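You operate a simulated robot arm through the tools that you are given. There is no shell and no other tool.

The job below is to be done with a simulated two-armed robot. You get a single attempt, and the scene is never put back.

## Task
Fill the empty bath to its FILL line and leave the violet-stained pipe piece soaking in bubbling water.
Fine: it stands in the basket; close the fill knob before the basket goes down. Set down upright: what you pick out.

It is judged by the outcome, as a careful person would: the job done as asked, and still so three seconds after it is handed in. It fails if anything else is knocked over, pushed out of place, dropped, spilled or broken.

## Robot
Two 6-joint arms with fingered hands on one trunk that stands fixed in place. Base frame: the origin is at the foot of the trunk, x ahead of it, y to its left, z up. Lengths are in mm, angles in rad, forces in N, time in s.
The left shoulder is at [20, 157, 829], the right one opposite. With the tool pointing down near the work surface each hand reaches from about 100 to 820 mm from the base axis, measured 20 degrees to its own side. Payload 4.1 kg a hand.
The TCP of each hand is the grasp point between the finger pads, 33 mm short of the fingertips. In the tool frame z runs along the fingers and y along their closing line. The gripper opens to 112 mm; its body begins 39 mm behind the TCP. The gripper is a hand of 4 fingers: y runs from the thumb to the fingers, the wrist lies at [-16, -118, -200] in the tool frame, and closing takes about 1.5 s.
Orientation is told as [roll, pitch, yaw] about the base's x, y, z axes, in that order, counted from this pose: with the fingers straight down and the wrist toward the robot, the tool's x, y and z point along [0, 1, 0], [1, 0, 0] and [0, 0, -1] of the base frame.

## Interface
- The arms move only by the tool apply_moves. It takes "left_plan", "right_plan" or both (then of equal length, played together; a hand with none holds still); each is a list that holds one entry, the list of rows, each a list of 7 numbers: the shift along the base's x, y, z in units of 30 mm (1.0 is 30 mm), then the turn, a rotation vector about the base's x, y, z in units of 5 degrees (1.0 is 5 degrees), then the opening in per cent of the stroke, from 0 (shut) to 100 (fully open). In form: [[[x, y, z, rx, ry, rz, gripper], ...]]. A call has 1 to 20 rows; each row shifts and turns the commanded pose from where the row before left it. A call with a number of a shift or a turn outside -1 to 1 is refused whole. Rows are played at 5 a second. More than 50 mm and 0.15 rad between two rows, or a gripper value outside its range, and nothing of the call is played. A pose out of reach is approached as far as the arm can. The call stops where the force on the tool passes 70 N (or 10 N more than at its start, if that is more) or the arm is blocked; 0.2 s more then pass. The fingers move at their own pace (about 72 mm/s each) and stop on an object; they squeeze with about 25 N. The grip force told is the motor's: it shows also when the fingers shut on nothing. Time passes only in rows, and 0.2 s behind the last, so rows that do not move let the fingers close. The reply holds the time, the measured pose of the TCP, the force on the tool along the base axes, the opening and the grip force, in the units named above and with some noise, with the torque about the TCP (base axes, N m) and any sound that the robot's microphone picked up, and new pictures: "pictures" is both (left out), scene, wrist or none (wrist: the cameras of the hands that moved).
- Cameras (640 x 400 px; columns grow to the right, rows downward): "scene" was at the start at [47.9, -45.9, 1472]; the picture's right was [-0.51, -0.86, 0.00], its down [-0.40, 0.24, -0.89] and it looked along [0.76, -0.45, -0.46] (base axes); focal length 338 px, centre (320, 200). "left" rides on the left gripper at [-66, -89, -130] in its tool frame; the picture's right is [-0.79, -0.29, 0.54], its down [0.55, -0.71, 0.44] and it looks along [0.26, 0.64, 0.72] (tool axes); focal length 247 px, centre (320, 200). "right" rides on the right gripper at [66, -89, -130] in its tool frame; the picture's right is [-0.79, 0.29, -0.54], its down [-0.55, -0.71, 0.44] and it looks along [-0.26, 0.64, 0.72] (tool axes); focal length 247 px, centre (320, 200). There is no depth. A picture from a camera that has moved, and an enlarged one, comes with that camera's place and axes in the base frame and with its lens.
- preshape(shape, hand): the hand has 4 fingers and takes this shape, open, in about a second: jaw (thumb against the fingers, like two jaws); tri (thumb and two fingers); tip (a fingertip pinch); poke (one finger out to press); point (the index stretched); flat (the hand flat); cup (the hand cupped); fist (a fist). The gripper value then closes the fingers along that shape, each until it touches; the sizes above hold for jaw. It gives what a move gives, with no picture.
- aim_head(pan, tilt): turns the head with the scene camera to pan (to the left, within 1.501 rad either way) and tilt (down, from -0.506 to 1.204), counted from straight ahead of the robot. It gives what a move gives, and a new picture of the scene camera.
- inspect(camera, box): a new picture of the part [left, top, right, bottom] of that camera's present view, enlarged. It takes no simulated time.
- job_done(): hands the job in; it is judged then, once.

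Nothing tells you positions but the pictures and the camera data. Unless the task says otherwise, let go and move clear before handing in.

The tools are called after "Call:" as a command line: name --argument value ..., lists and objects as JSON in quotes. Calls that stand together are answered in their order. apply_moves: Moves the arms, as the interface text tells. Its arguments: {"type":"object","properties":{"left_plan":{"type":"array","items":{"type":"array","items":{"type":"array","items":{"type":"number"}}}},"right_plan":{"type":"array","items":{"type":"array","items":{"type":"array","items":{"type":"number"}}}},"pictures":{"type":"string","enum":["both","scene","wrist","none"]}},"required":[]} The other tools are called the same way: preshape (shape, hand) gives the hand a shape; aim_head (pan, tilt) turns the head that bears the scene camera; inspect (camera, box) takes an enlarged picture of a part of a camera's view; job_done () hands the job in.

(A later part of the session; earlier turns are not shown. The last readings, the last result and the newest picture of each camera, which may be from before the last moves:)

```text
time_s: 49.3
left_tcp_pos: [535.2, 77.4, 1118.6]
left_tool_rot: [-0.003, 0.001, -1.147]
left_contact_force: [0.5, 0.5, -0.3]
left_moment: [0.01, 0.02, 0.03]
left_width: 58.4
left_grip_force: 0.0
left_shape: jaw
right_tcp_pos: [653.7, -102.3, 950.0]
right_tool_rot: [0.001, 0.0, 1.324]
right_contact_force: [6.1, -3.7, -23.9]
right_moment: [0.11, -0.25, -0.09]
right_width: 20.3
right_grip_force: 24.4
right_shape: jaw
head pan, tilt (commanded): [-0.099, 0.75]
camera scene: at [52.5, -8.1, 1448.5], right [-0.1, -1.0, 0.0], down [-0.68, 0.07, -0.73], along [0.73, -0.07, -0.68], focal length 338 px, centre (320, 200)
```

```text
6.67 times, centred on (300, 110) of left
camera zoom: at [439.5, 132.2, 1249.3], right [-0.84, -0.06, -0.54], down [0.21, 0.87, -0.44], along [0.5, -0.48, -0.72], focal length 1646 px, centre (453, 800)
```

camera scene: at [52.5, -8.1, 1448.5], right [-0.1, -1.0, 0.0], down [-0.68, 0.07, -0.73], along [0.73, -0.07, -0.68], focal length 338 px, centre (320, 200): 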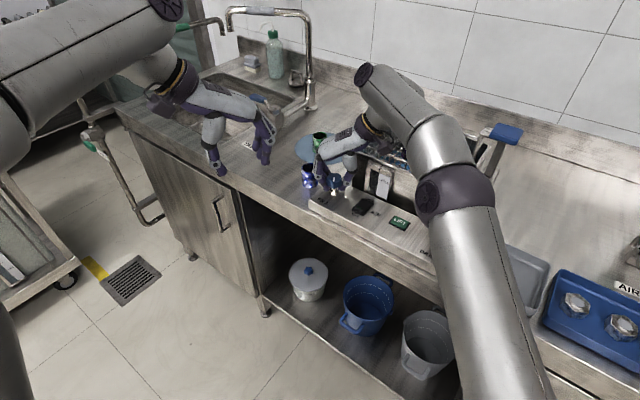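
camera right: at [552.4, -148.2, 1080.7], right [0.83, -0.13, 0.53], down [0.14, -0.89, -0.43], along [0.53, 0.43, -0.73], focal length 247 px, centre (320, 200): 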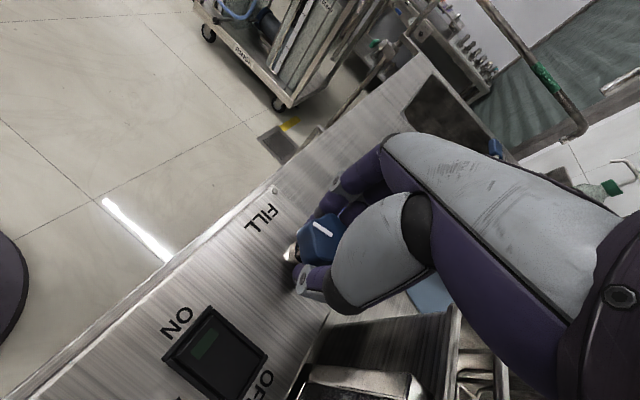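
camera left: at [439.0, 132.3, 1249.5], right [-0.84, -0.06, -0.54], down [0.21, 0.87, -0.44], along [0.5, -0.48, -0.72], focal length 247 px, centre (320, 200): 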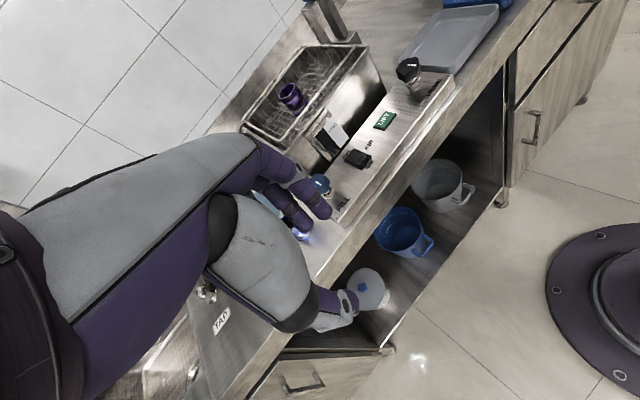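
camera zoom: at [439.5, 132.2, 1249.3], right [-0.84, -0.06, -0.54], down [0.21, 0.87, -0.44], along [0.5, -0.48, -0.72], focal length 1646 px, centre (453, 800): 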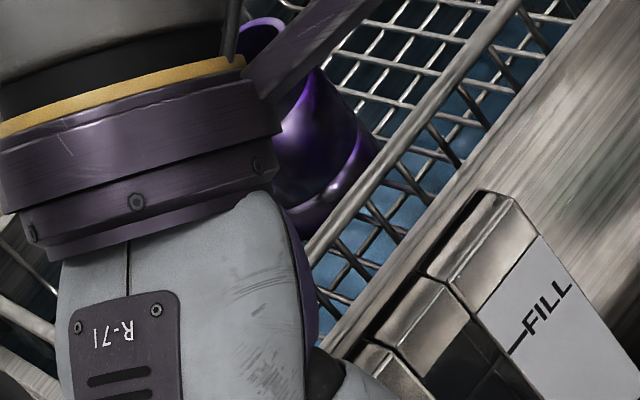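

The boundary in the tube is ambiguous, so I'll let 0.4 s pass and compare the glass.

Call:
apply_moves --right_plan '[[[0, 0, 0, 0, 0, 0, 5]]]' --pictures "none"

Call:
inspect --camera "scene" --box '[370, 160, 400, 200]'

Call:
inspect --camera "left" --box '[310, 100, 350, 145]'

```text
time_s: 49.7
left_tcp_pos: [537.0, 78.0, 1118.7]
left_tool_rot: [-0.005, 0.002, -1.148]
left_contact_force: [-0.3, 0.6, 0.3]
left_moment: [-0.01, 0.03, 0.05]
left_width: 58.3
left_grip_force: 0.1
left_shape: jaw
right_tcp_pos: [654.3, -102.7, 949.5]
right_tool_rot: [0.002, -0.001, 1.321]
right_contact_force: [5.8, -1.4, -22.4]
right_moment: [0.09, -0.22, -0.1]
right_width: 20.3
right_grip_force: 24.7
right_shape: jaw
head pan, tilt (commanded): [-0.099, 0.75]
```

```text
10.00 times, centred on (385, 180) of scene
camera zoom: at [52.5, -8.0, 1448.5], right [-0.1, -1.0, 0.0], down [-0.68, 0.07, -0.73], along [0.73, -0.07, -0.68], focal length 3375 px, centre (-330, 400)
```

zoom: 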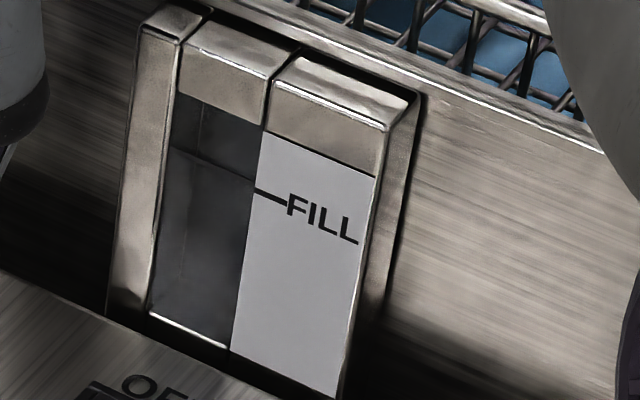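

```text
8.89 times, centred on (330, 122) of left
camera zoom: at [439.6, 132.2, 1249.3], right [-0.84, -0.06, -0.54], down [0.21, 0.87, -0.44], along [0.5, -0.48, -0.72], focal length 2195 px, centre (231, 889)
```

zoom: 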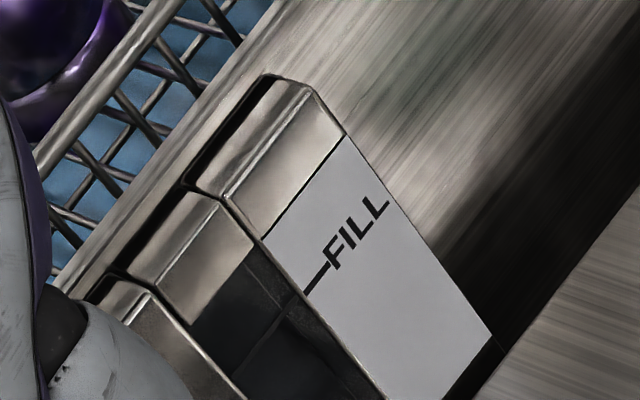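

The line in the tube is static, so it is a feature of the glass and no water shows in the tube yet. I'll let about 1 s pass and look again.

Call:
apply_moves --right_plan '[[[0, 0, 0, 0, 0, 0, 5], [0, 0, 0, 0, 0, 0, 5], [0, 0, 0, 0, 0, 0, 5], [0, 0, 0, 0, 0, 0, 5]]]' --pictures "none"

Call:
inspect --camera "scene" --box '[370, 160, 400, 200]'

Call:
inspect --camera "left" --box '[290, 30, 390, 160]'

```text
time_s: 50.7
left_tcp_pos: [535.7, 77.6, 1117.7]
left_tool_rot: [-0.004, 0.003, -1.148]
left_contact_force: [-0.1, 0.1, -0.8]
left_moment: [0.03, 0.0, 0.03]
left_width: 58.6
left_grip_force: 0.0
left_shape: jaw
right_tcp_pos: [652.5, -103.4, 950.7]
right_tool_rot: [0.001, 0.0, 1.322]
right_contact_force: [6.6, -0.7, -22.0]
right_moment: [0.15, -0.24, -0.1]
right_width: 20.4
right_grip_force: 24.3
right_shape: jaw
head pan, tilt (commanded): [-0.099, 0.75]
```

```text
10.00 times, centred on (385, 180) of scene
camera zoom: at [52.5, -8.0, 1448.5], right [-0.1, -1.0, 0.0], down [-0.68, 0.07, -0.73], along [0.73, -0.07, -0.68], focal length 3375 px, centre (-330, 400)
```

zoom: 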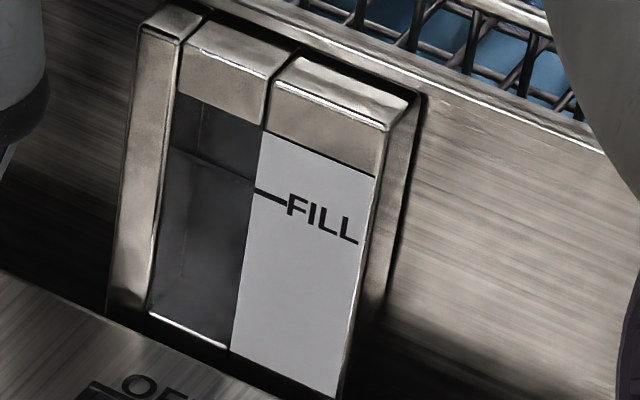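

```text
3.08 times, centred on (340, 95) of left
camera zoom: at [439.6, 132.2, 1249.3], right [-0.84, -0.06, -0.54], down [0.21, 0.87, -0.44], along [0.5, -0.48, -0.72], focal length 760 px, centre (258, 523)
```

zoom: 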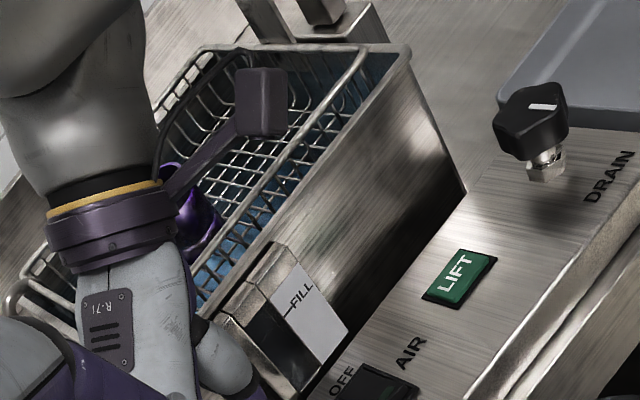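

Call:
apply_moves --right_plan '[[[0, 0, 0, 0, 0, 0, 5], [0, 0, 0, 0, 0, 0, 5], [0, 0, 0, 0, 0, 0, 5], [0, 0, 0, 0, 0, 0, 5], [0, 0, 0, 0, 0, 0, 5], [0, 0, 0, 0, 0, 0, 5], [0, 0, 0, 0, 0, 0, 5], [0, 0, 0, 0, 0, 0, 5]]]' --pictures "none"

Call:
inspect --camera "scene" --box '[370, 160, 400, 200]'

Call:
inspect --camera "left" --box '[290, 30, 390, 160]'

Call:
inspect --camera "scene" --box '[300, 120, 480, 240]'

```text
time_s: 52.5
left_tcp_pos: [536.4, 77.7, 1117.8]
left_tool_rot: [-0.003, 0.001, -1.147]
left_contact_force: [-0.5, -0.7, -0.5]
left_moment: [0.05, 0.04, 0.0]
left_width: 58.4
left_grip_force: 0.1
left_shape: jaw
right_tcp_pos: [654.5, -102.9, 950.5]
right_tool_rot: [0.002, 0.002, 1.324]
right_contact_force: [7.3, -0.8, -21.4]
right_moment: [0.16, -0.19, -0.07]
right_width: 20.3
right_grip_force: 24.8
right_shape: jaw
head pan, tilt (commanded): [-0.099, 0.75]
```

```text
10.00 times, centred on (385, 180) of scene
camera zoom: at [52.5, -8.0, 1448.5], right [-0.1, -1.0, 0.0], down [-0.68, 0.07, -0.73], along [0.73, -0.07, -0.68], focal length 3375 px, centre (-330, 400)
```

zoom: 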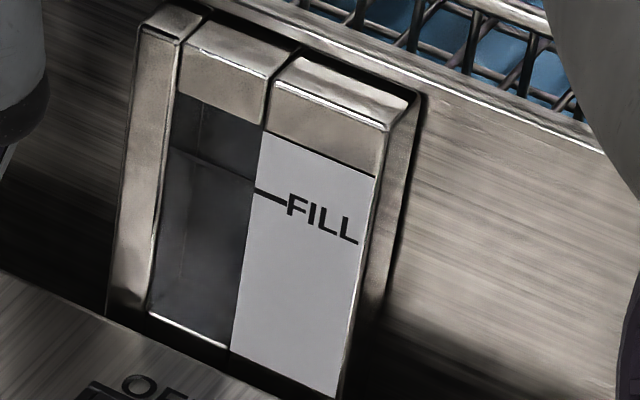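

```text
3.08 times, centred on (340, 95) of left
camera zoom: at [439.6, 132.2, 1249.3], right [-0.84, -0.06, -0.54], down [0.21, 0.87, -0.44], along [0.5, -0.48, -0.72], focal length 760 px, centre (258, 523)
```

zoom: 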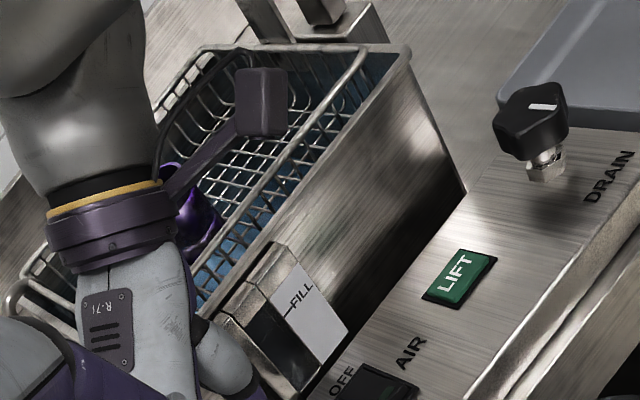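

```text
3.33 times, centred on (390, 180) of scene
camera zoom: at [52.5, -8.0, 1448.5], right [-0.1, -1.0, 0.0], down [-0.68, 0.07, -0.73], along [0.73, -0.07, -0.68], focal length 1125 px, centre (87, 267)
```

zoom: 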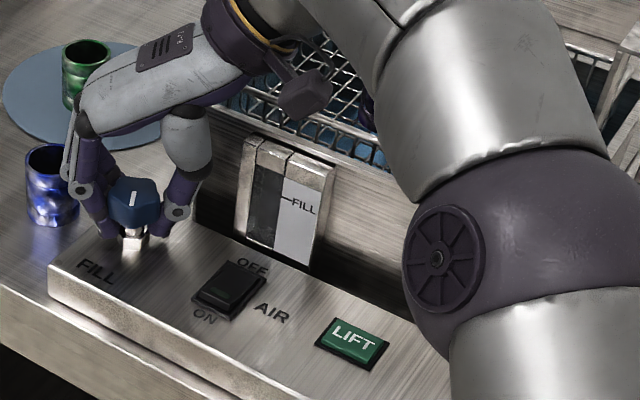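

There is no change in the glass after 3 s, so the level must still be below the tube. I'll wait longer and keep checking.

Call:
apply_moves --right_plan '[[[0, 0, 0, 0, 0, 0, 5], [0, 0, 0, 0, 0, 0, 5], [0, 0, 0, 0, 0, 0, 5], [0, 0, 0, 0, 0, 0, 5], [0, 0, 0, 0, 0, 0, 5], [0, 0, 0, 0, 0, 0, 5], [0, 0, 0, 0, 0, 0, 5], [0, 0, 0, 0, 0, 0, 5], [0, 0, 0, 0, 0, 0, 5], [0, 0, 0, 0, 0, 0, 5], [0, 0, 0, 0, 0, 0, 5], [0, 0, 0, 0, 0, 0, 5]]]' --pictures "none"

Call:
inspect --camera "scene" --box '[370, 160, 400, 200]'

Call:
inspect --camera "left" --box '[320, 25, 380, 85]'

Call:
inspect --camera "left" --box '[290, 60, 350, 120]'

```text
time_s: 55.1
left_tcp_pos: [536.3, 78.2, 1118.2]
left_tool_rot: [-0.003, 0.002, -1.148]
left_contact_force: [0.9, 0.6, 0.0]
left_moment: [-0.02, -0.01, 0.01]
left_width: 58.3
left_grip_force: 0.0
left_shape: jaw
right_tcp_pos: [653.1, -103.2, 950.7]
right_tool_rot: [0.002, 0.002, 1.324]
right_contact_force: [8.2, -0.8, -20.3]
right_moment: [0.14, -0.26, -0.11]
right_width: 20.4
right_grip_force: 25.0
right_shape: jaw
head pan, tilt (commanded): [-0.099, 0.75]
```

```text
10.00 times, centred on (385, 180) of scene
camera zoom: at [52.5, -8.0, 1448.5], right [-0.1, -1.0, 0.0], down [-0.68, 0.07, -0.73], along [0.73, -0.07, -0.68], focal length 3375 px, centre (-330, 400)
```

zoom: 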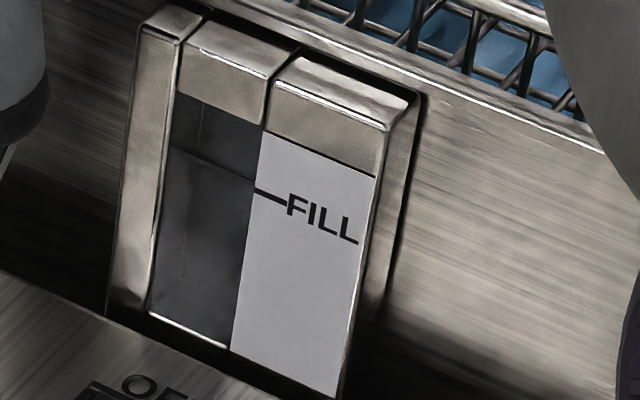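

```text
6.67 times, centred on (350, 55) of left
camera zoom: at [439.6, 132.2, 1249.3], right [-0.84, -0.06, -0.54], down [0.21, 0.87, -0.44], along [0.5, -0.48, -0.72], focal length 1646 px, centre (120, 1167)
```

zoom: 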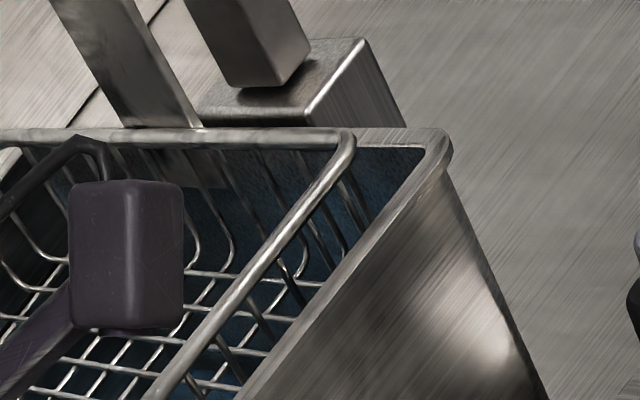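

```text
6.67 times, centred on (320, 90) of left
camera zoom: at [439.6, 132.2, 1249.3], right [-0.84, -0.06, -0.54], down [0.21, 0.87, -0.44], along [0.5, -0.48, -0.72], focal length 1646 px, centre (320, 933)
```

zoom: 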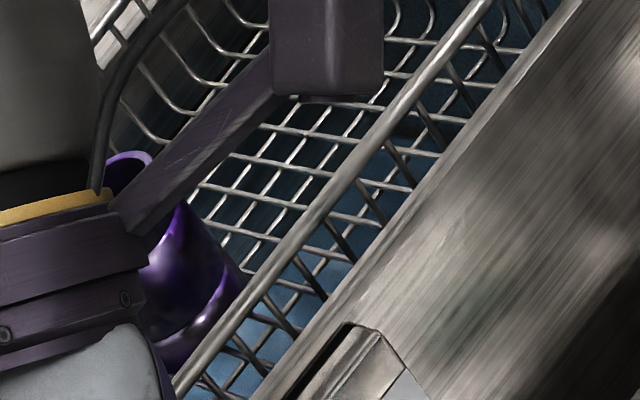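

Call:
inspect --camera "scene" --box '[340, 90, 440, 170]'

Call:
inspect --camera "left" --box '[220, 60, 340, 160]'

Call:
inspect --camera "right" --box '[320, 240, 640, 400]'

```text
5.00 times, centred on (390, 130) of scene
camera zoom: at [52.5, -8.0, 1448.5], right [-0.1, -1.0, 0.0], down [-0.68, 0.07, -0.73], along [0.73, -0.07, -0.68], focal length 1688 px, centre (-30, 550)
```

zoom: 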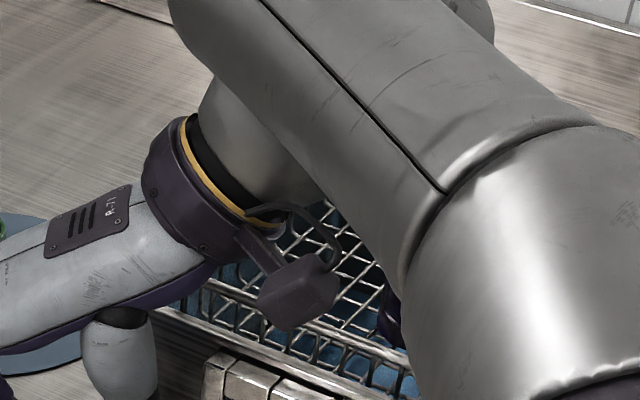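

```text
4.00 times, centred on (280, 110) of left
camera zoom: at [439.6, 132.2, 1249.3], right [-0.84, -0.06, -0.54], down [0.21, 0.87, -0.44], along [0.5, -0.48, -0.72], focal length 988 px, centre (480, 560)
```

zoom: 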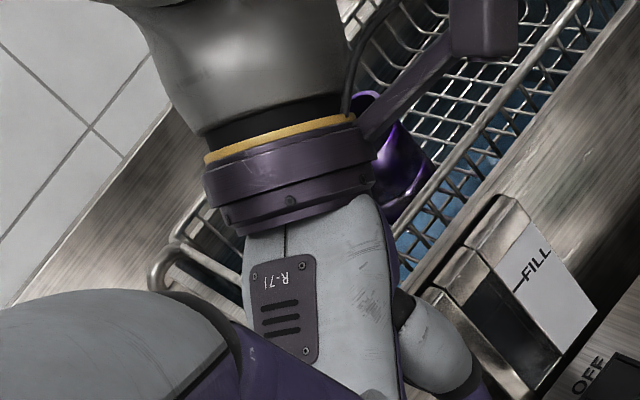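

```text
2.00 times, centred on (480, 320) of right
camera zoom: at [567.5, -172.3, 1079.6], right [0.84, 0.08, 0.54], down [0.36, -0.82, -0.44], along [0.41, 0.56, -0.72], focal length 494 px, centre (0, -40)
```

zoom: 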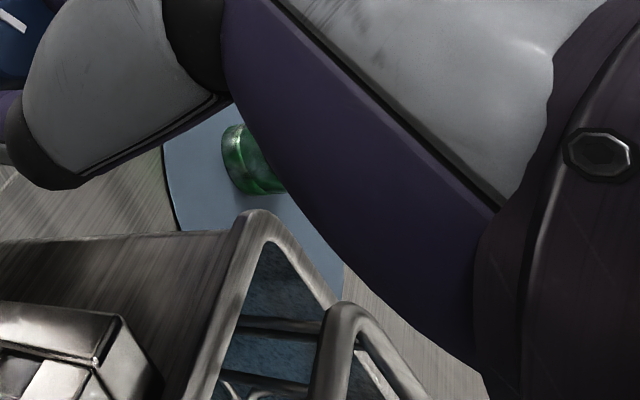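

The level is hard to judge with the right arm over the bath, so to be safe I'll close the knob now, back to the original 30°. Then I'll move the hand away and take a proper look.

Call:
apply_moves --right_plan '[[[0, 0, 0, 0, 0, -1, 5], [0, 0, 0, 0, 0, -1, 5], [0, 0, 0, 0, 0, -1, 5], [0, 0, 0, 0, 0, -1, 5], [0, 0, 0, 0, 0, -1, 5], [0, 0, 0, 0, 0, -1, 5]]]' --pictures "both"

Call:
inspect --camera "scene" --box '[300, 120, 440, 220]'

Call:
inspect --camera "right" --box '[240, 180, 480, 400]'

```text
time_s: 56.5
left_tcp_pos: [534.7, 77.8, 1119.2]
left_tool_rot: [-0.002, 0.002, -1.149]
left_contact_force: [0.0, 0.4, -0.4]
left_moment: [0.01, 0.02, 0.02]
left_width: 58.4
left_grip_force: 0.1
left_shape: jaw
right_tcp_pos: [652.5, -102.3, 948.8]
right_tool_rot: [0.002, 0.004, 0.798]
right_contact_force: [-7.9, -5.3, -22.2]
right_moment: [0.02, -0.01, 0.12]
right_width: 20.6
right_grip_force: 25.2
right_shape: jaw
head pan, tilt (commanded): [-0.099, 0.75]
camera scene: at [52.0, -8.1, 1448.5], right [-0.1, -0.99, 0.0], down [-0.68, 0.07, -0.73], along [0.73, -0.07, -0.68], focal length 338 px, centre (320, 200)
camera right: at [543.5, -120.4, 1079.9], right [0.77, -0.35, 0.54], down [-0.1, -0.89, -0.43], along [0.63, 0.28, -0.72], focal length 247 px, centre (320, 200)
```

scene: 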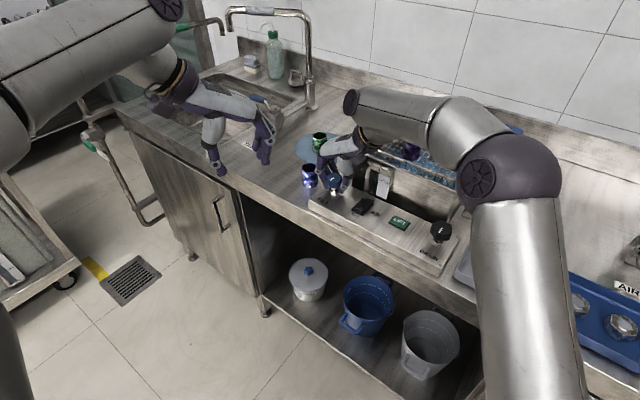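
right: 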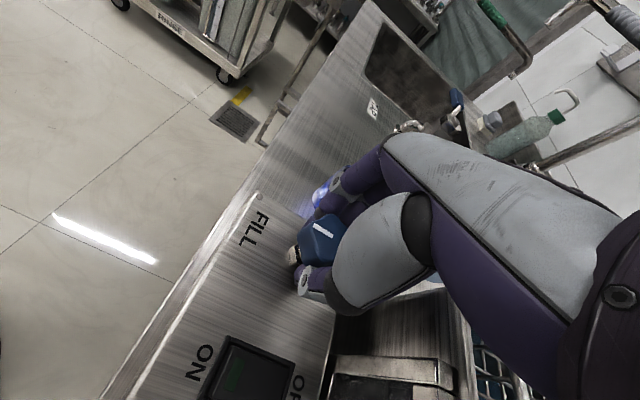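

```text
4.00 times, centred on (370, 170) of scene
camera zoom: at [52.0, -8.1, 1448.5], right [-0.1, -0.99, 0.0], down [-0.68, 0.07, -0.73], along [0.73, -0.07, -0.68], focal length 1350 px, centre (120, 320)
```

zoom: 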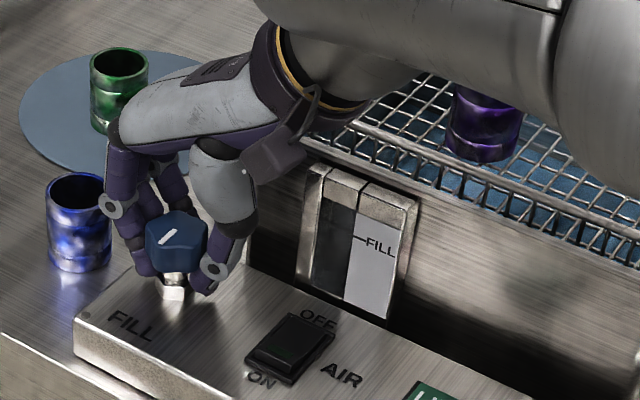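

```text
1.82 times, centred on (360, 290) of right
camera zoom: at [543.5, -120.4, 1079.9], right [0.77, -0.35, 0.54], down [-0.1, -0.89, -0.43], along [0.63, 0.28, -0.72], focal length 449 px, centre (247, 36)
```

zoom: 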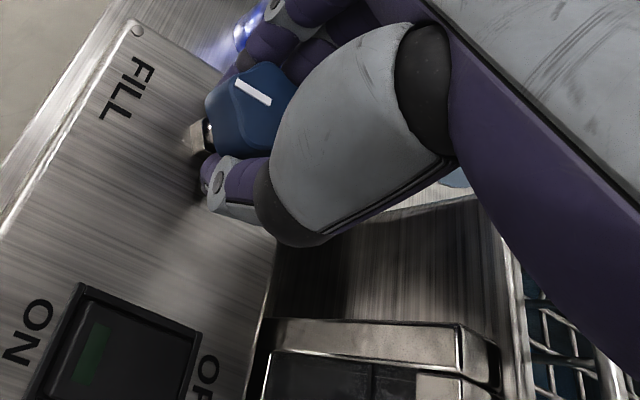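

The knob is back at its original pointer position. I'll look at the bath and the glass up close.

Call:
inspect --camera "scene" --box '[390, 120, 470, 190]'

Call:
inspect --camera "scene" --box '[370, 155, 400, 200]'

Call:
inspect --camera "left" --box '[240, 20, 400, 180]'

```text
5.71 times, centred on (430, 155) of scene
camera zoom: at [52.0, -8.1, 1448.5], right [-0.1, -0.99, 0.0], down [-0.68, 0.07, -0.73], along [0.73, -0.07, -0.68], focal length 1928 px, centre (-309, 457)
```

zoom: 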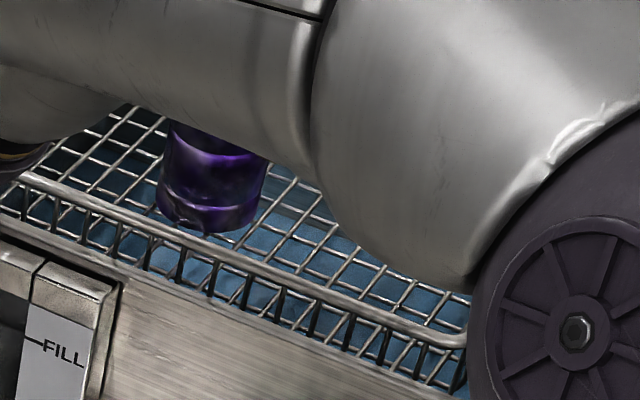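

```text
8.89 times, centred on (385, 178) of scene
camera zoom: at [52.0, -8.1, 1448.5], right [-0.1, -0.99, 0.0], down [-0.68, 0.07, -0.73], along [0.73, -0.07, -0.68], focal length 3000 px, centre (-258, 400)
```

zoom: 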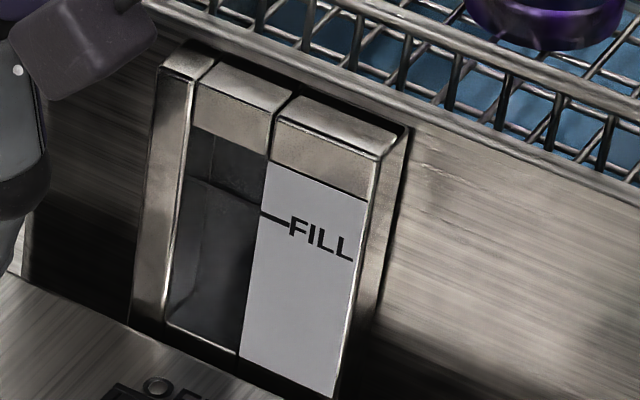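

```text
2.50 times, centred on (320, 100) of left
camera zoom: at [439.2, 132.0, 1249.4], right [-0.84, -0.06, -0.54], down [0.21, 0.87, -0.44], along [0.5, -0.48, -0.72], focal length 617 px, centre (320, 450)
```

zoom: 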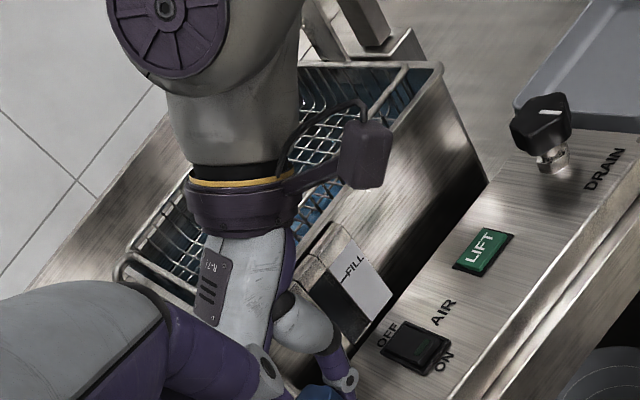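

The water surface seems close beneath the wires. I'll release the knob and withdraw the right hand for an unobstructed look.

Call:
apply_moves --right_plan '[[[0, 0, 0, 0, 0, 0, 40], [0, 0, 0, 0, 0, 0, 55], [0, 0, 0, 0, 0, 0, 55], [0, 0, 0.5, 0, 0, 0, 55], [0, 0, 0.8, 0, 0, 0, 55], [0, 0, 0.8, 0, 0, 0, 55], [-0.6, -0.6, 0.6, 0, 0, 0, 55], [-0.8, -0.8, 0.6, 0, 0, 0, 55], [-0.8, -0.8, 0.6, 0, 0, 0, 55], [-0.8, -0.8, 0.6, 0, 0, 0, 55], [-0.8, -0.8, 0.6, 0, 0, 0, 55], [-0.8, -0.8, 0.6, 0, 0, 0, 55], [-0.8, -0.8, 0.6, 0, 0, 0, 55], [-0.8, -0.8, 0.4, 0, 0, 0, 55]]]' --pictures "both"

Call:
inspect --camera "scene" --box '[310, 100, 510, 230]'

Call:
inspect --camera "left" --box '[220, 20, 420, 200]'

```text
time_s: 59.5
left_tcp_pos: [535.8, 78.4, 1117.9]
left_tool_rot: [-0.004, 0.0, -1.149]
left_contact_force: [0.0, 0.1, -1.0]
left_moment: [0.0, 0.0, -0.06]
left_width: 58.5
left_grip_force: 0.0
left_shape: jaw
right_tcp_pos: [467.3, -289.1, 1150.4]
right_tool_rot: [-0.001, 0.001, 0.799]
right_contact_force: [0.2, -0.1, -0.2]
right_moment: [-0.02, 0.02, 0.02]
right_width: 61.3
right_grip_force: 0.0
right_shape: jaw
head pan, tilt (commanded): [-0.099, 0.75]
camera scene: at [52.1, -7.6, 1448.5], right [-0.1, -1.0, 0.0], down [-0.68, 0.07, -0.73], along [0.73, -0.07, -0.68], focal length 338 px, centre (320, 200)
camera right: at [358.0, -305.5, 1281.1], right [0.77, -0.35, 0.54], down [-0.1, -0.89, -0.44], along [0.63, 0.28, -0.72], focal length 247 px, centre (320, 200)
```

scene: 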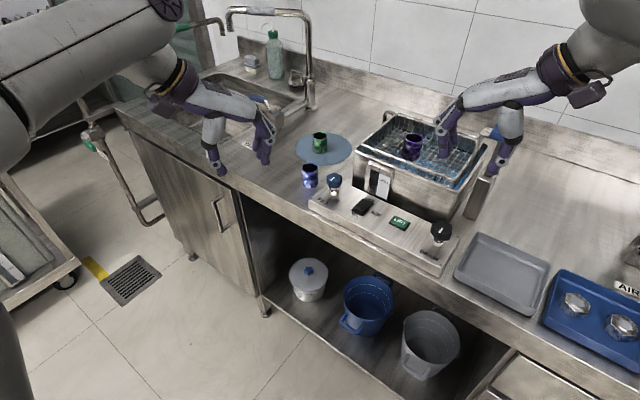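
right: 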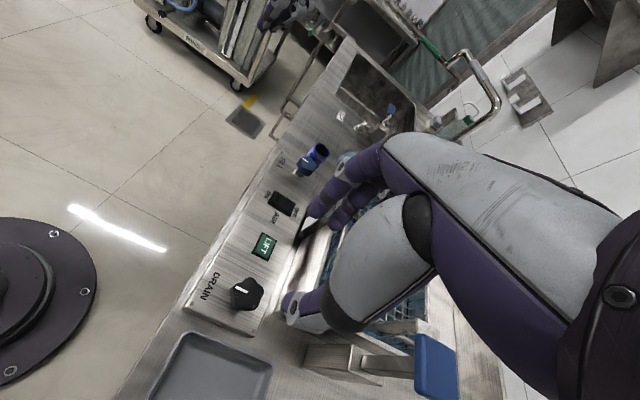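

```text
3.08 times, centred on (410, 165) of scene
camera zoom: at [52.1, -7.6, 1448.5], right [-0.1, -1.0, 0.0], down [-0.68, 0.07, -0.73], along [0.73, -0.07, -0.68], focal length 1038 px, centre (43, 308)
```

zoom: 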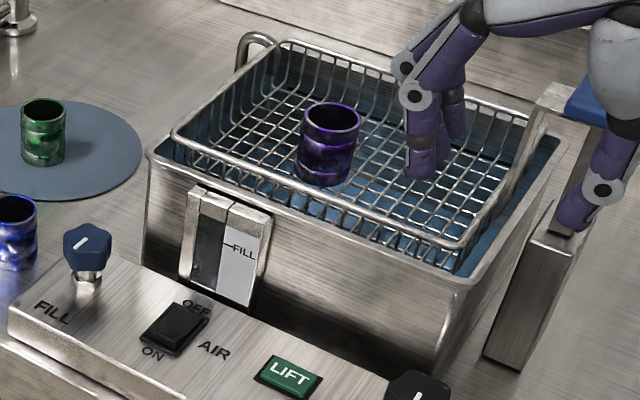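

```text
2.22 times, centred on (320, 110) of left
camera zoom: at [439.2, 132.6, 1249.4], right [-0.84, -0.06, -0.54], down [0.21, 0.87, -0.44], along [0.5, -0.48, -0.72], focal length 549 px, centre (320, 400)
```

zoom: 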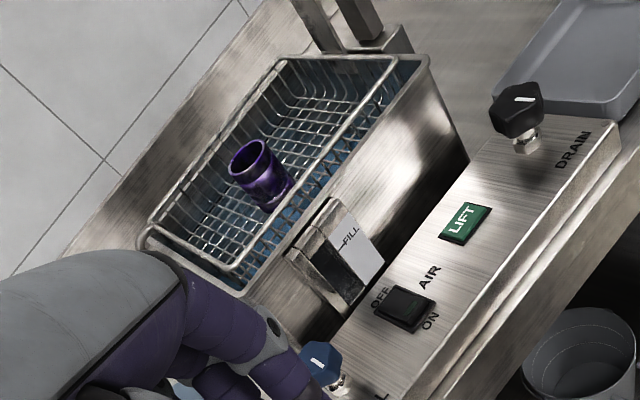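

Call:
inspect --camera "scene" --box '[445, 130, 500, 195]'

Call:
inspect --camera "scene" --box '[355, 105, 425, 165]'

Call:
inspect --camera "left" --box '[330, 30, 380, 80]'

Call:
inspect --camera "scene" --box '[365, 155, 400, 205]'

```text
6.15 times, centred on (472, 162) of scene
camera zoom: at [52.1, -7.6, 1448.5], right [-0.1, -1.0, 0.0], down [-0.68, 0.07, -0.73], along [0.73, -0.07, -0.68], focal length 2077 px, centre (-618, 431)
```

zoom: 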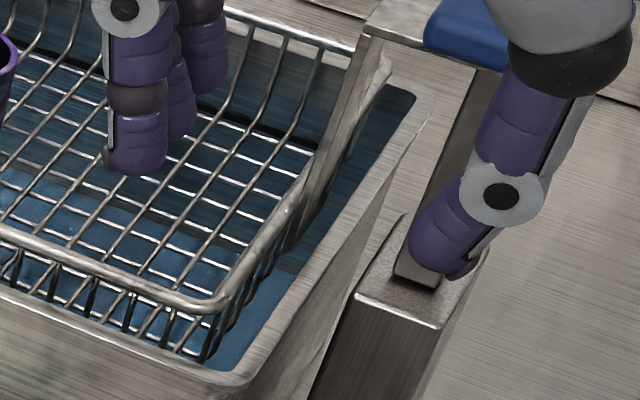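

```text
6.67 times, centred on (390, 135) of scene
camera zoom: at [52.1, -7.6, 1448.5], right [-0.1, -1.0, 0.0], down [-0.68, 0.07, -0.73], along [0.73, -0.07, -0.68], focal length 2250 px, centre (-147, 633)
```

zoom: 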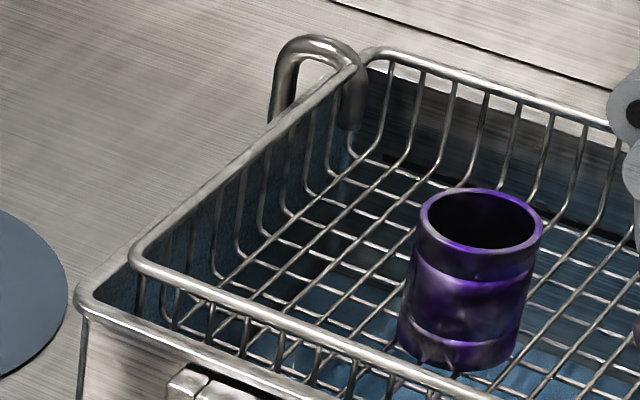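

```text
8.00 times, centred on (355, 55) of left
camera zoom: at [439.2, 132.6, 1249.4], right [-0.84, -0.06, -0.54], down [0.21, 0.87, -0.44], along [0.5, -0.48, -0.72], focal length 1976 px, centre (40, 1360)
```

zoom: 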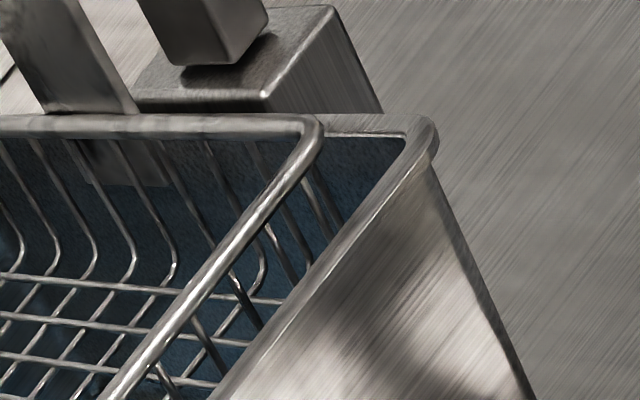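

```text
8.00 times, centred on (382, 180) of scene
camera zoom: at [52.1, -7.6, 1448.5], right [-0.1, -1.0, 0.0], down [-0.68, 0.07, -0.73], along [0.73, -0.07, -0.68], focal length 2700 px, centre (-180, 360)
```

zoom: 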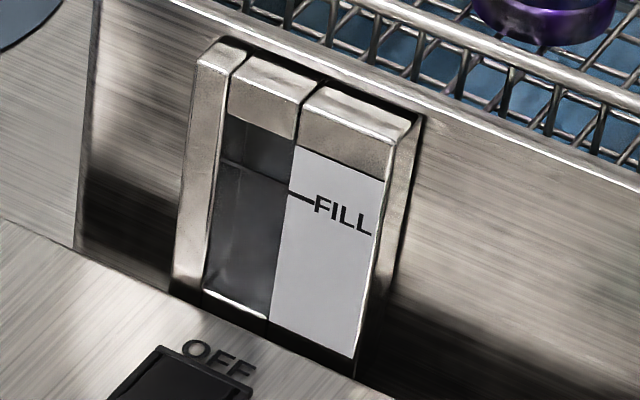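

Call:
inspect --camera "scene" --box '[374, 168, 390, 182]'

Call:
inspect --camera "left" --box '[316, 115, 340, 139]'

Call:
inspect --camera "scene" --box '[385, 112, 415, 136]'

```text
16.00 times, centred on (382, 175) of scene
camera zoom: at [52.1, -7.6, 1448.5], right [-0.1, -1.0, 0.0], down [-0.68, 0.07, -0.73], along [0.73, -0.07, -0.68], focal length 5400 px, centre (-672, 600)
```

zoom: 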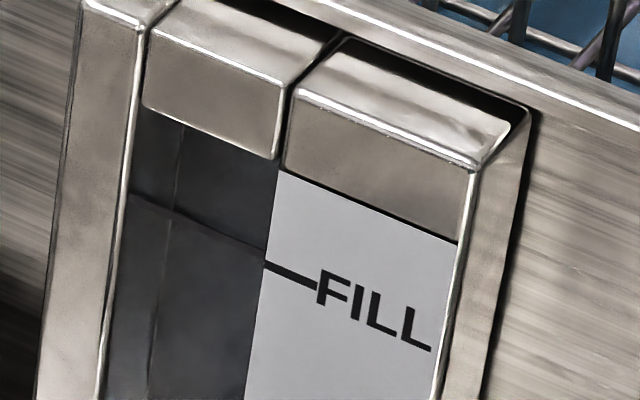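

```text
16.00 times, centred on (328, 127) of left
camera zoom: at [439.2, 132.6, 1249.4], right [-0.84, -0.06, -0.54], down [0.21, 0.87, -0.44], along [0.5, -0.48, -0.72], focal length 3952 px, centre (192, 1368)
```

zoom: 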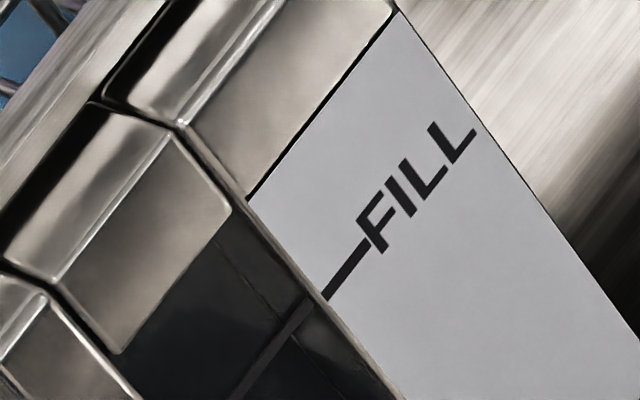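

```text
16.00 times, centred on (400, 124) of scene
camera zoom: at [52.1, -7.6, 1448.5], right [-0.1, -1.0, 0.0], down [-0.68, 0.07, -0.73], along [0.73, -0.07, -0.68], focal length 5400 px, centre (-960, 1416)
```

zoom: 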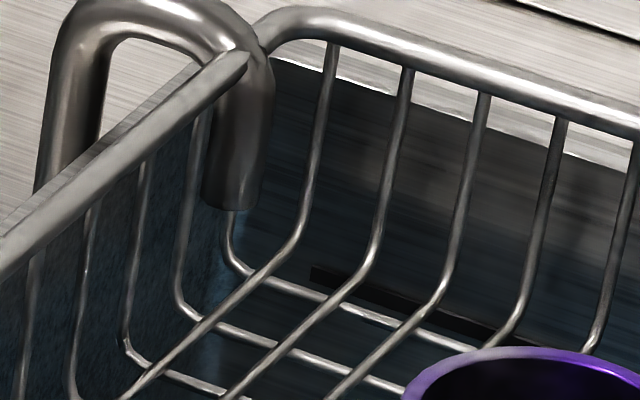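

Call:
inspect --camera "scene" --box '[370, 182, 390, 200]'

Call:
inspect --camera "left" --box '[320, 125, 350, 155]'

Call:
inspect --camera "scene" --box '[420, 120, 480, 180]'

```text
16.00 times, centred on (380, 191) of scene
camera zoom: at [52.1, -7.6, 1448.5], right [-0.1, -1.0, 0.0], down [-0.68, 0.07, -0.73], along [0.73, -0.07, -0.68], focal length 5400 px, centre (-640, 344)
```

zoom: 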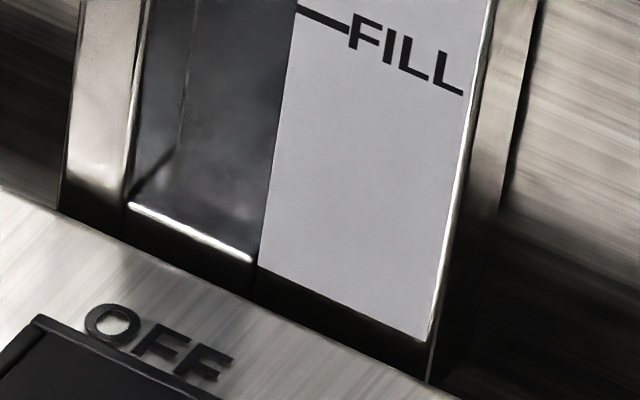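

```text
13.33 times, centred on (335, 140) of left
camera zoom: at [439.2, 132.6, 1249.4], right [-0.84, -0.06, -0.54], down [0.21, 0.87, -0.44], along [0.5, -0.48, -0.72], focal length 3293 px, centre (120, 1000)
```

zoom: 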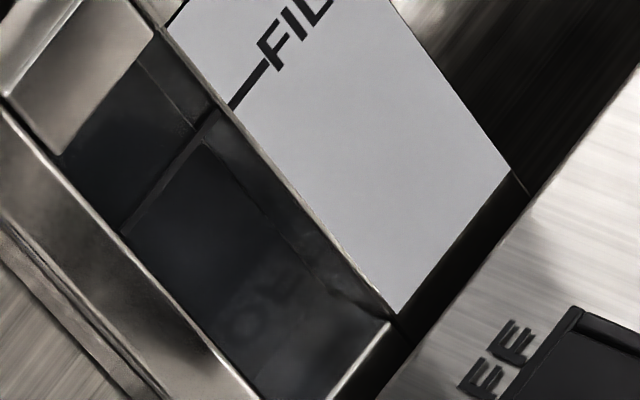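

```text
6.67 times, centred on (450, 150) of scene
camera zoom: at [52.1, -7.6, 1448.5], right [-0.1, -1.0, 0.0], down [-0.68, 0.07, -0.73], along [0.73, -0.07, -0.68], focal length 2250 px, centre (-547, 533)
```

zoom: 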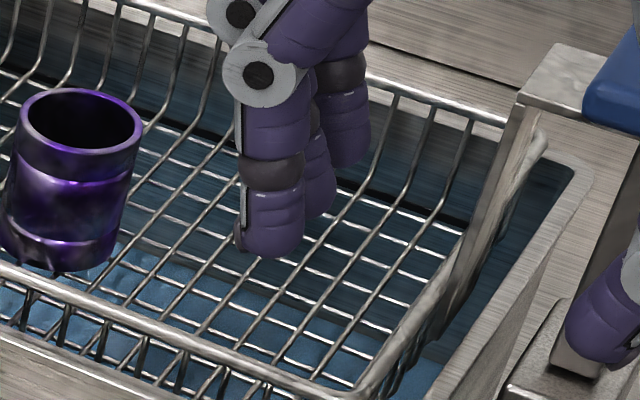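

Zooming in, the bright-blue surface is low, at about the bottom of the glass tube. The line across the tube is just the FILL mark itself. So far only a little water went in at 30°, and I need to open the valve further. I'll re-grip from a yaw of 0.3 for a longer stroke.

Call:
apply_moves --right_plan '[[[0.78, 0.78, -0.3, 0, 0, -0.955, 57], [0.78, 0.78, -0.5, 0, 0, -0.955, 57], [0.78, 0.78, -0.6, 0, 0, -0.955, 57], [0.78, 0.78, -0.7, 0, 0, -0.955, 57], [0.78, 0.78, -0.7, 0, 0, -0.955, 57], [0.78, 0.78, -0.7, 0, 0, -0.955, 57], [0.78, 0.78, -0.7, 0, 0, 0, 57], [0.74, 0.76, -0.7, 0, 0, 0, 57]]]' --pictures "both"

Call:
inspect --camera "scene" --box '[300, 120, 420, 220]'

Call:
inspect --camera "right" --box '[200, 120, 400, 320]'

Call:
inspect --camera "scene" --box '[420, 120, 480, 180]'

```text
time_s: 61.3
left_tcp_pos: [534.2, 77.7, 1119.2]
left_tool_rot: [-0.002, -0.001, -1.148]
left_contact_force: [-0.5, -0.7, -0.1]
left_moment: [-0.01, -0.04, 0.0]
left_width: 58.4
left_grip_force: 0.2
left_shape: jaw
right_tcp_pos: [655.0, -102.4, 1005.7]
right_tool_rot: [0.0, 0.001, 0.297]
right_contact_force: [-0.3, -0.8, 0.0]
right_moment: [0.03, -0.02, 0.0]
right_width: 63.4
right_grip_force: 0.1
right_shape: jaw
head pan, tilt (commanded): [-0.099, 0.75]
camera scene: at [51.2, -8.1, 1448.6], right [-0.1, -0.99, 0.0], down [-0.68, 0.07, -0.73], along [0.73, -0.07, -0.68], focal length 338 px, centre (320, 200)
camera right: at [549.1, -65.0, 1134.9], right [0.51, -0.67, 0.54], down [-0.52, -0.74, -0.44], along [0.69, -0.06, -0.72], focal length 247 px, centre (320, 200)
```

scene: 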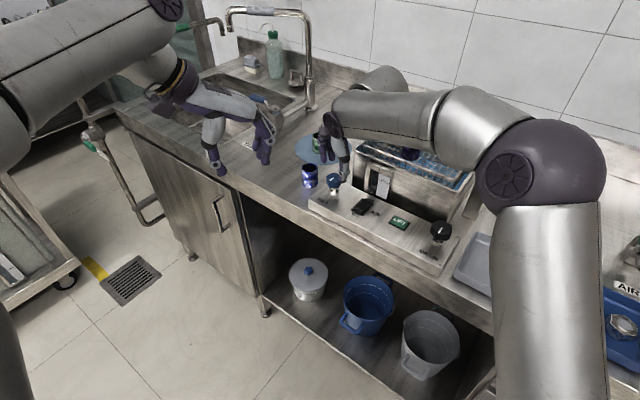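
right: 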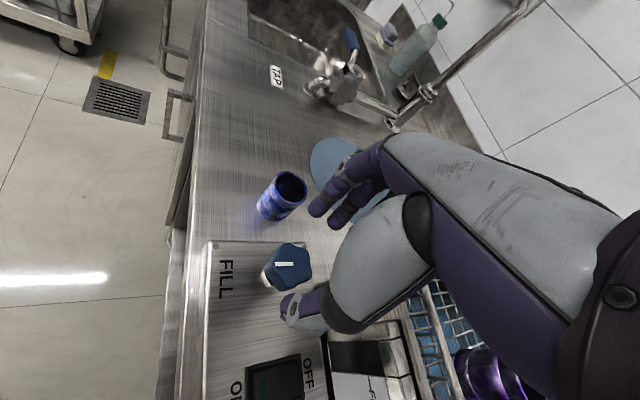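

```text
4.00 times, centred on (360, 170) of scene
camera zoom: at [51.2, -8.1, 1448.6], right [-0.1, -0.99, 0.0], down [-0.68, 0.07, -0.73], along [0.73, -0.07, -0.68], focal length 1350 px, centre (160, 320)
```

zoom: 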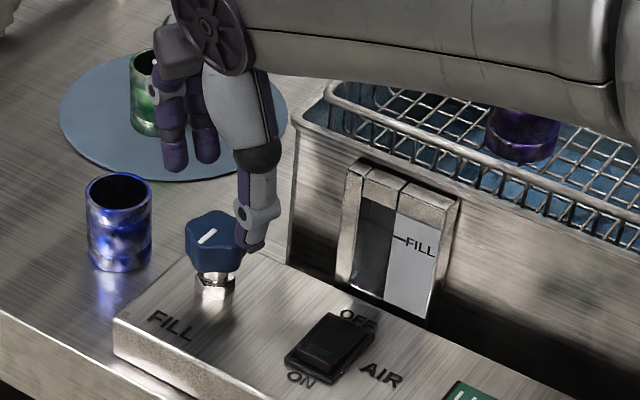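

```text
2.00 times, centred on (300, 220) of right
camera zoom: at [549.1, -65.0, 1134.9], right [0.51, -0.67, 0.54], down [-0.52, -0.74, -0.44], along [0.69, -0.06, -0.72], focal length 494 px, centre (360, 160)
```

zoom: 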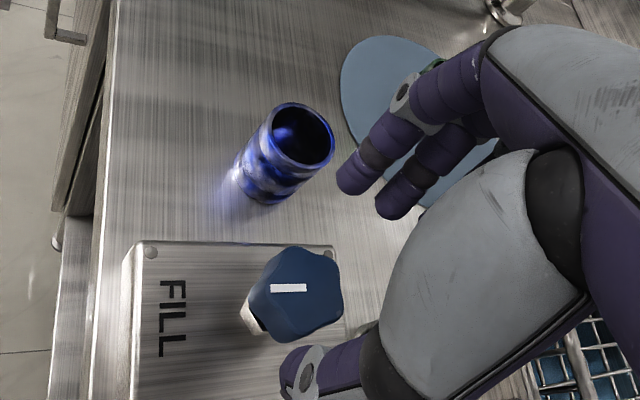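

```text
6.67 times, centred on (450, 150) of scene
camera zoom: at [51.2, -8.1, 1448.6], right [-0.1, -0.99, 0.0], down [-0.68, 0.07, -0.73], along [0.73, -0.07, -0.68], focal length 2250 px, centre (-547, 533)
```

zoom: 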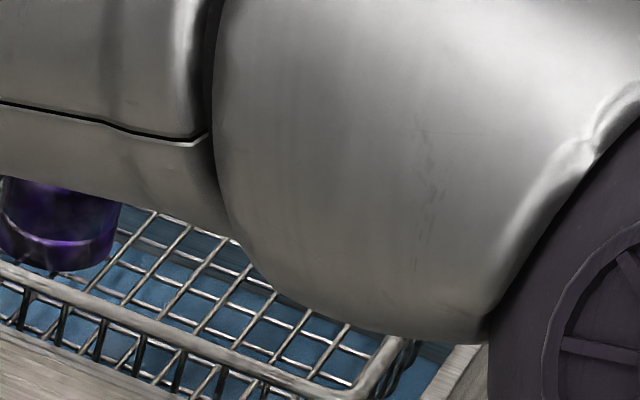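

Call:
inspect --camera "scene" --box '[370, 160, 400, 200]'

Call:
inspect --camera "right" --box '[260, 220, 340, 300]'

Call:
inspect --camera "left" --box '[270, 20, 390, 150]'

```text
10.00 times, centred on (385, 180) of scene
camera zoom: at [51.2, -8.1, 1448.6], right [-0.1, -0.99, 0.0], down [-0.68, 0.07, -0.73], along [0.73, -0.07, -0.68], focal length 3375 px, centre (-330, 400)
```

zoom: 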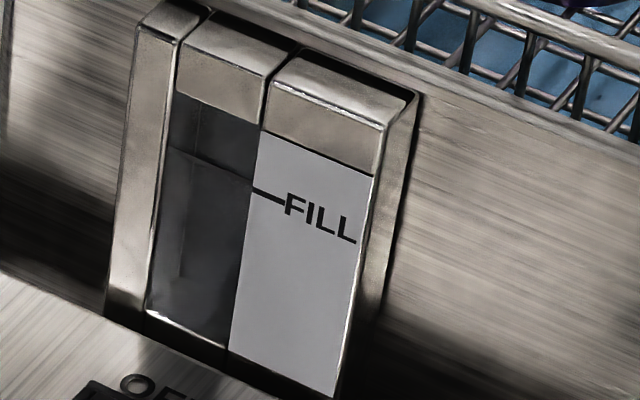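

```text
5.00 times, centred on (300, 260) of right
camera zoom: at [549.1, -65.0, 1134.9], right [0.51, -0.67, 0.54], down [-0.52, -0.74, -0.44], along [0.69, -0.06, -0.72], focal length 1235 px, centre (420, -100)
```

zoom: 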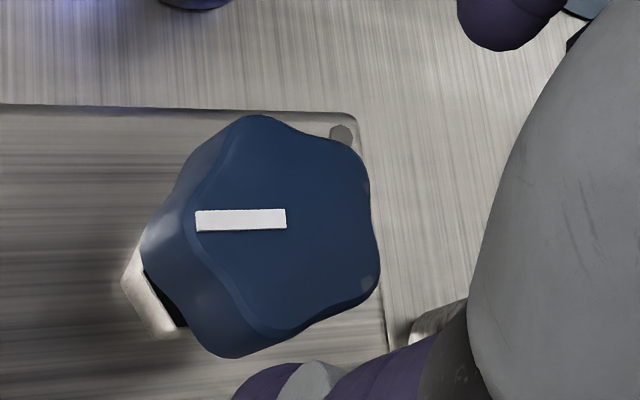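

```text
3.08 times, centred on (330, 85) of left
camera zoom: at [438.5, 132.0, 1249.7], right [-0.84, -0.06, -0.54], down [0.21, 0.87, -0.44], along [0.5, -0.48, -0.72], focal length 760 px, centre (289, 554)
```

zoom: 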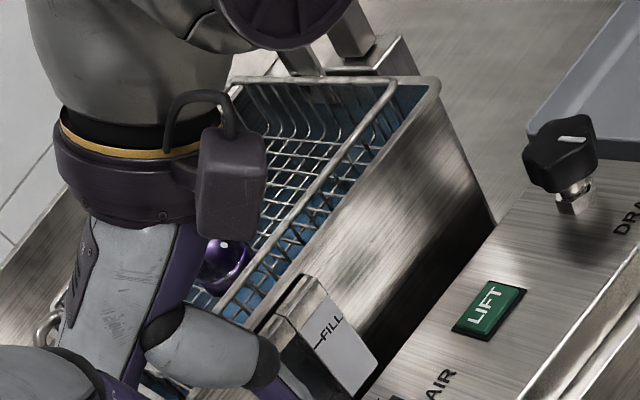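

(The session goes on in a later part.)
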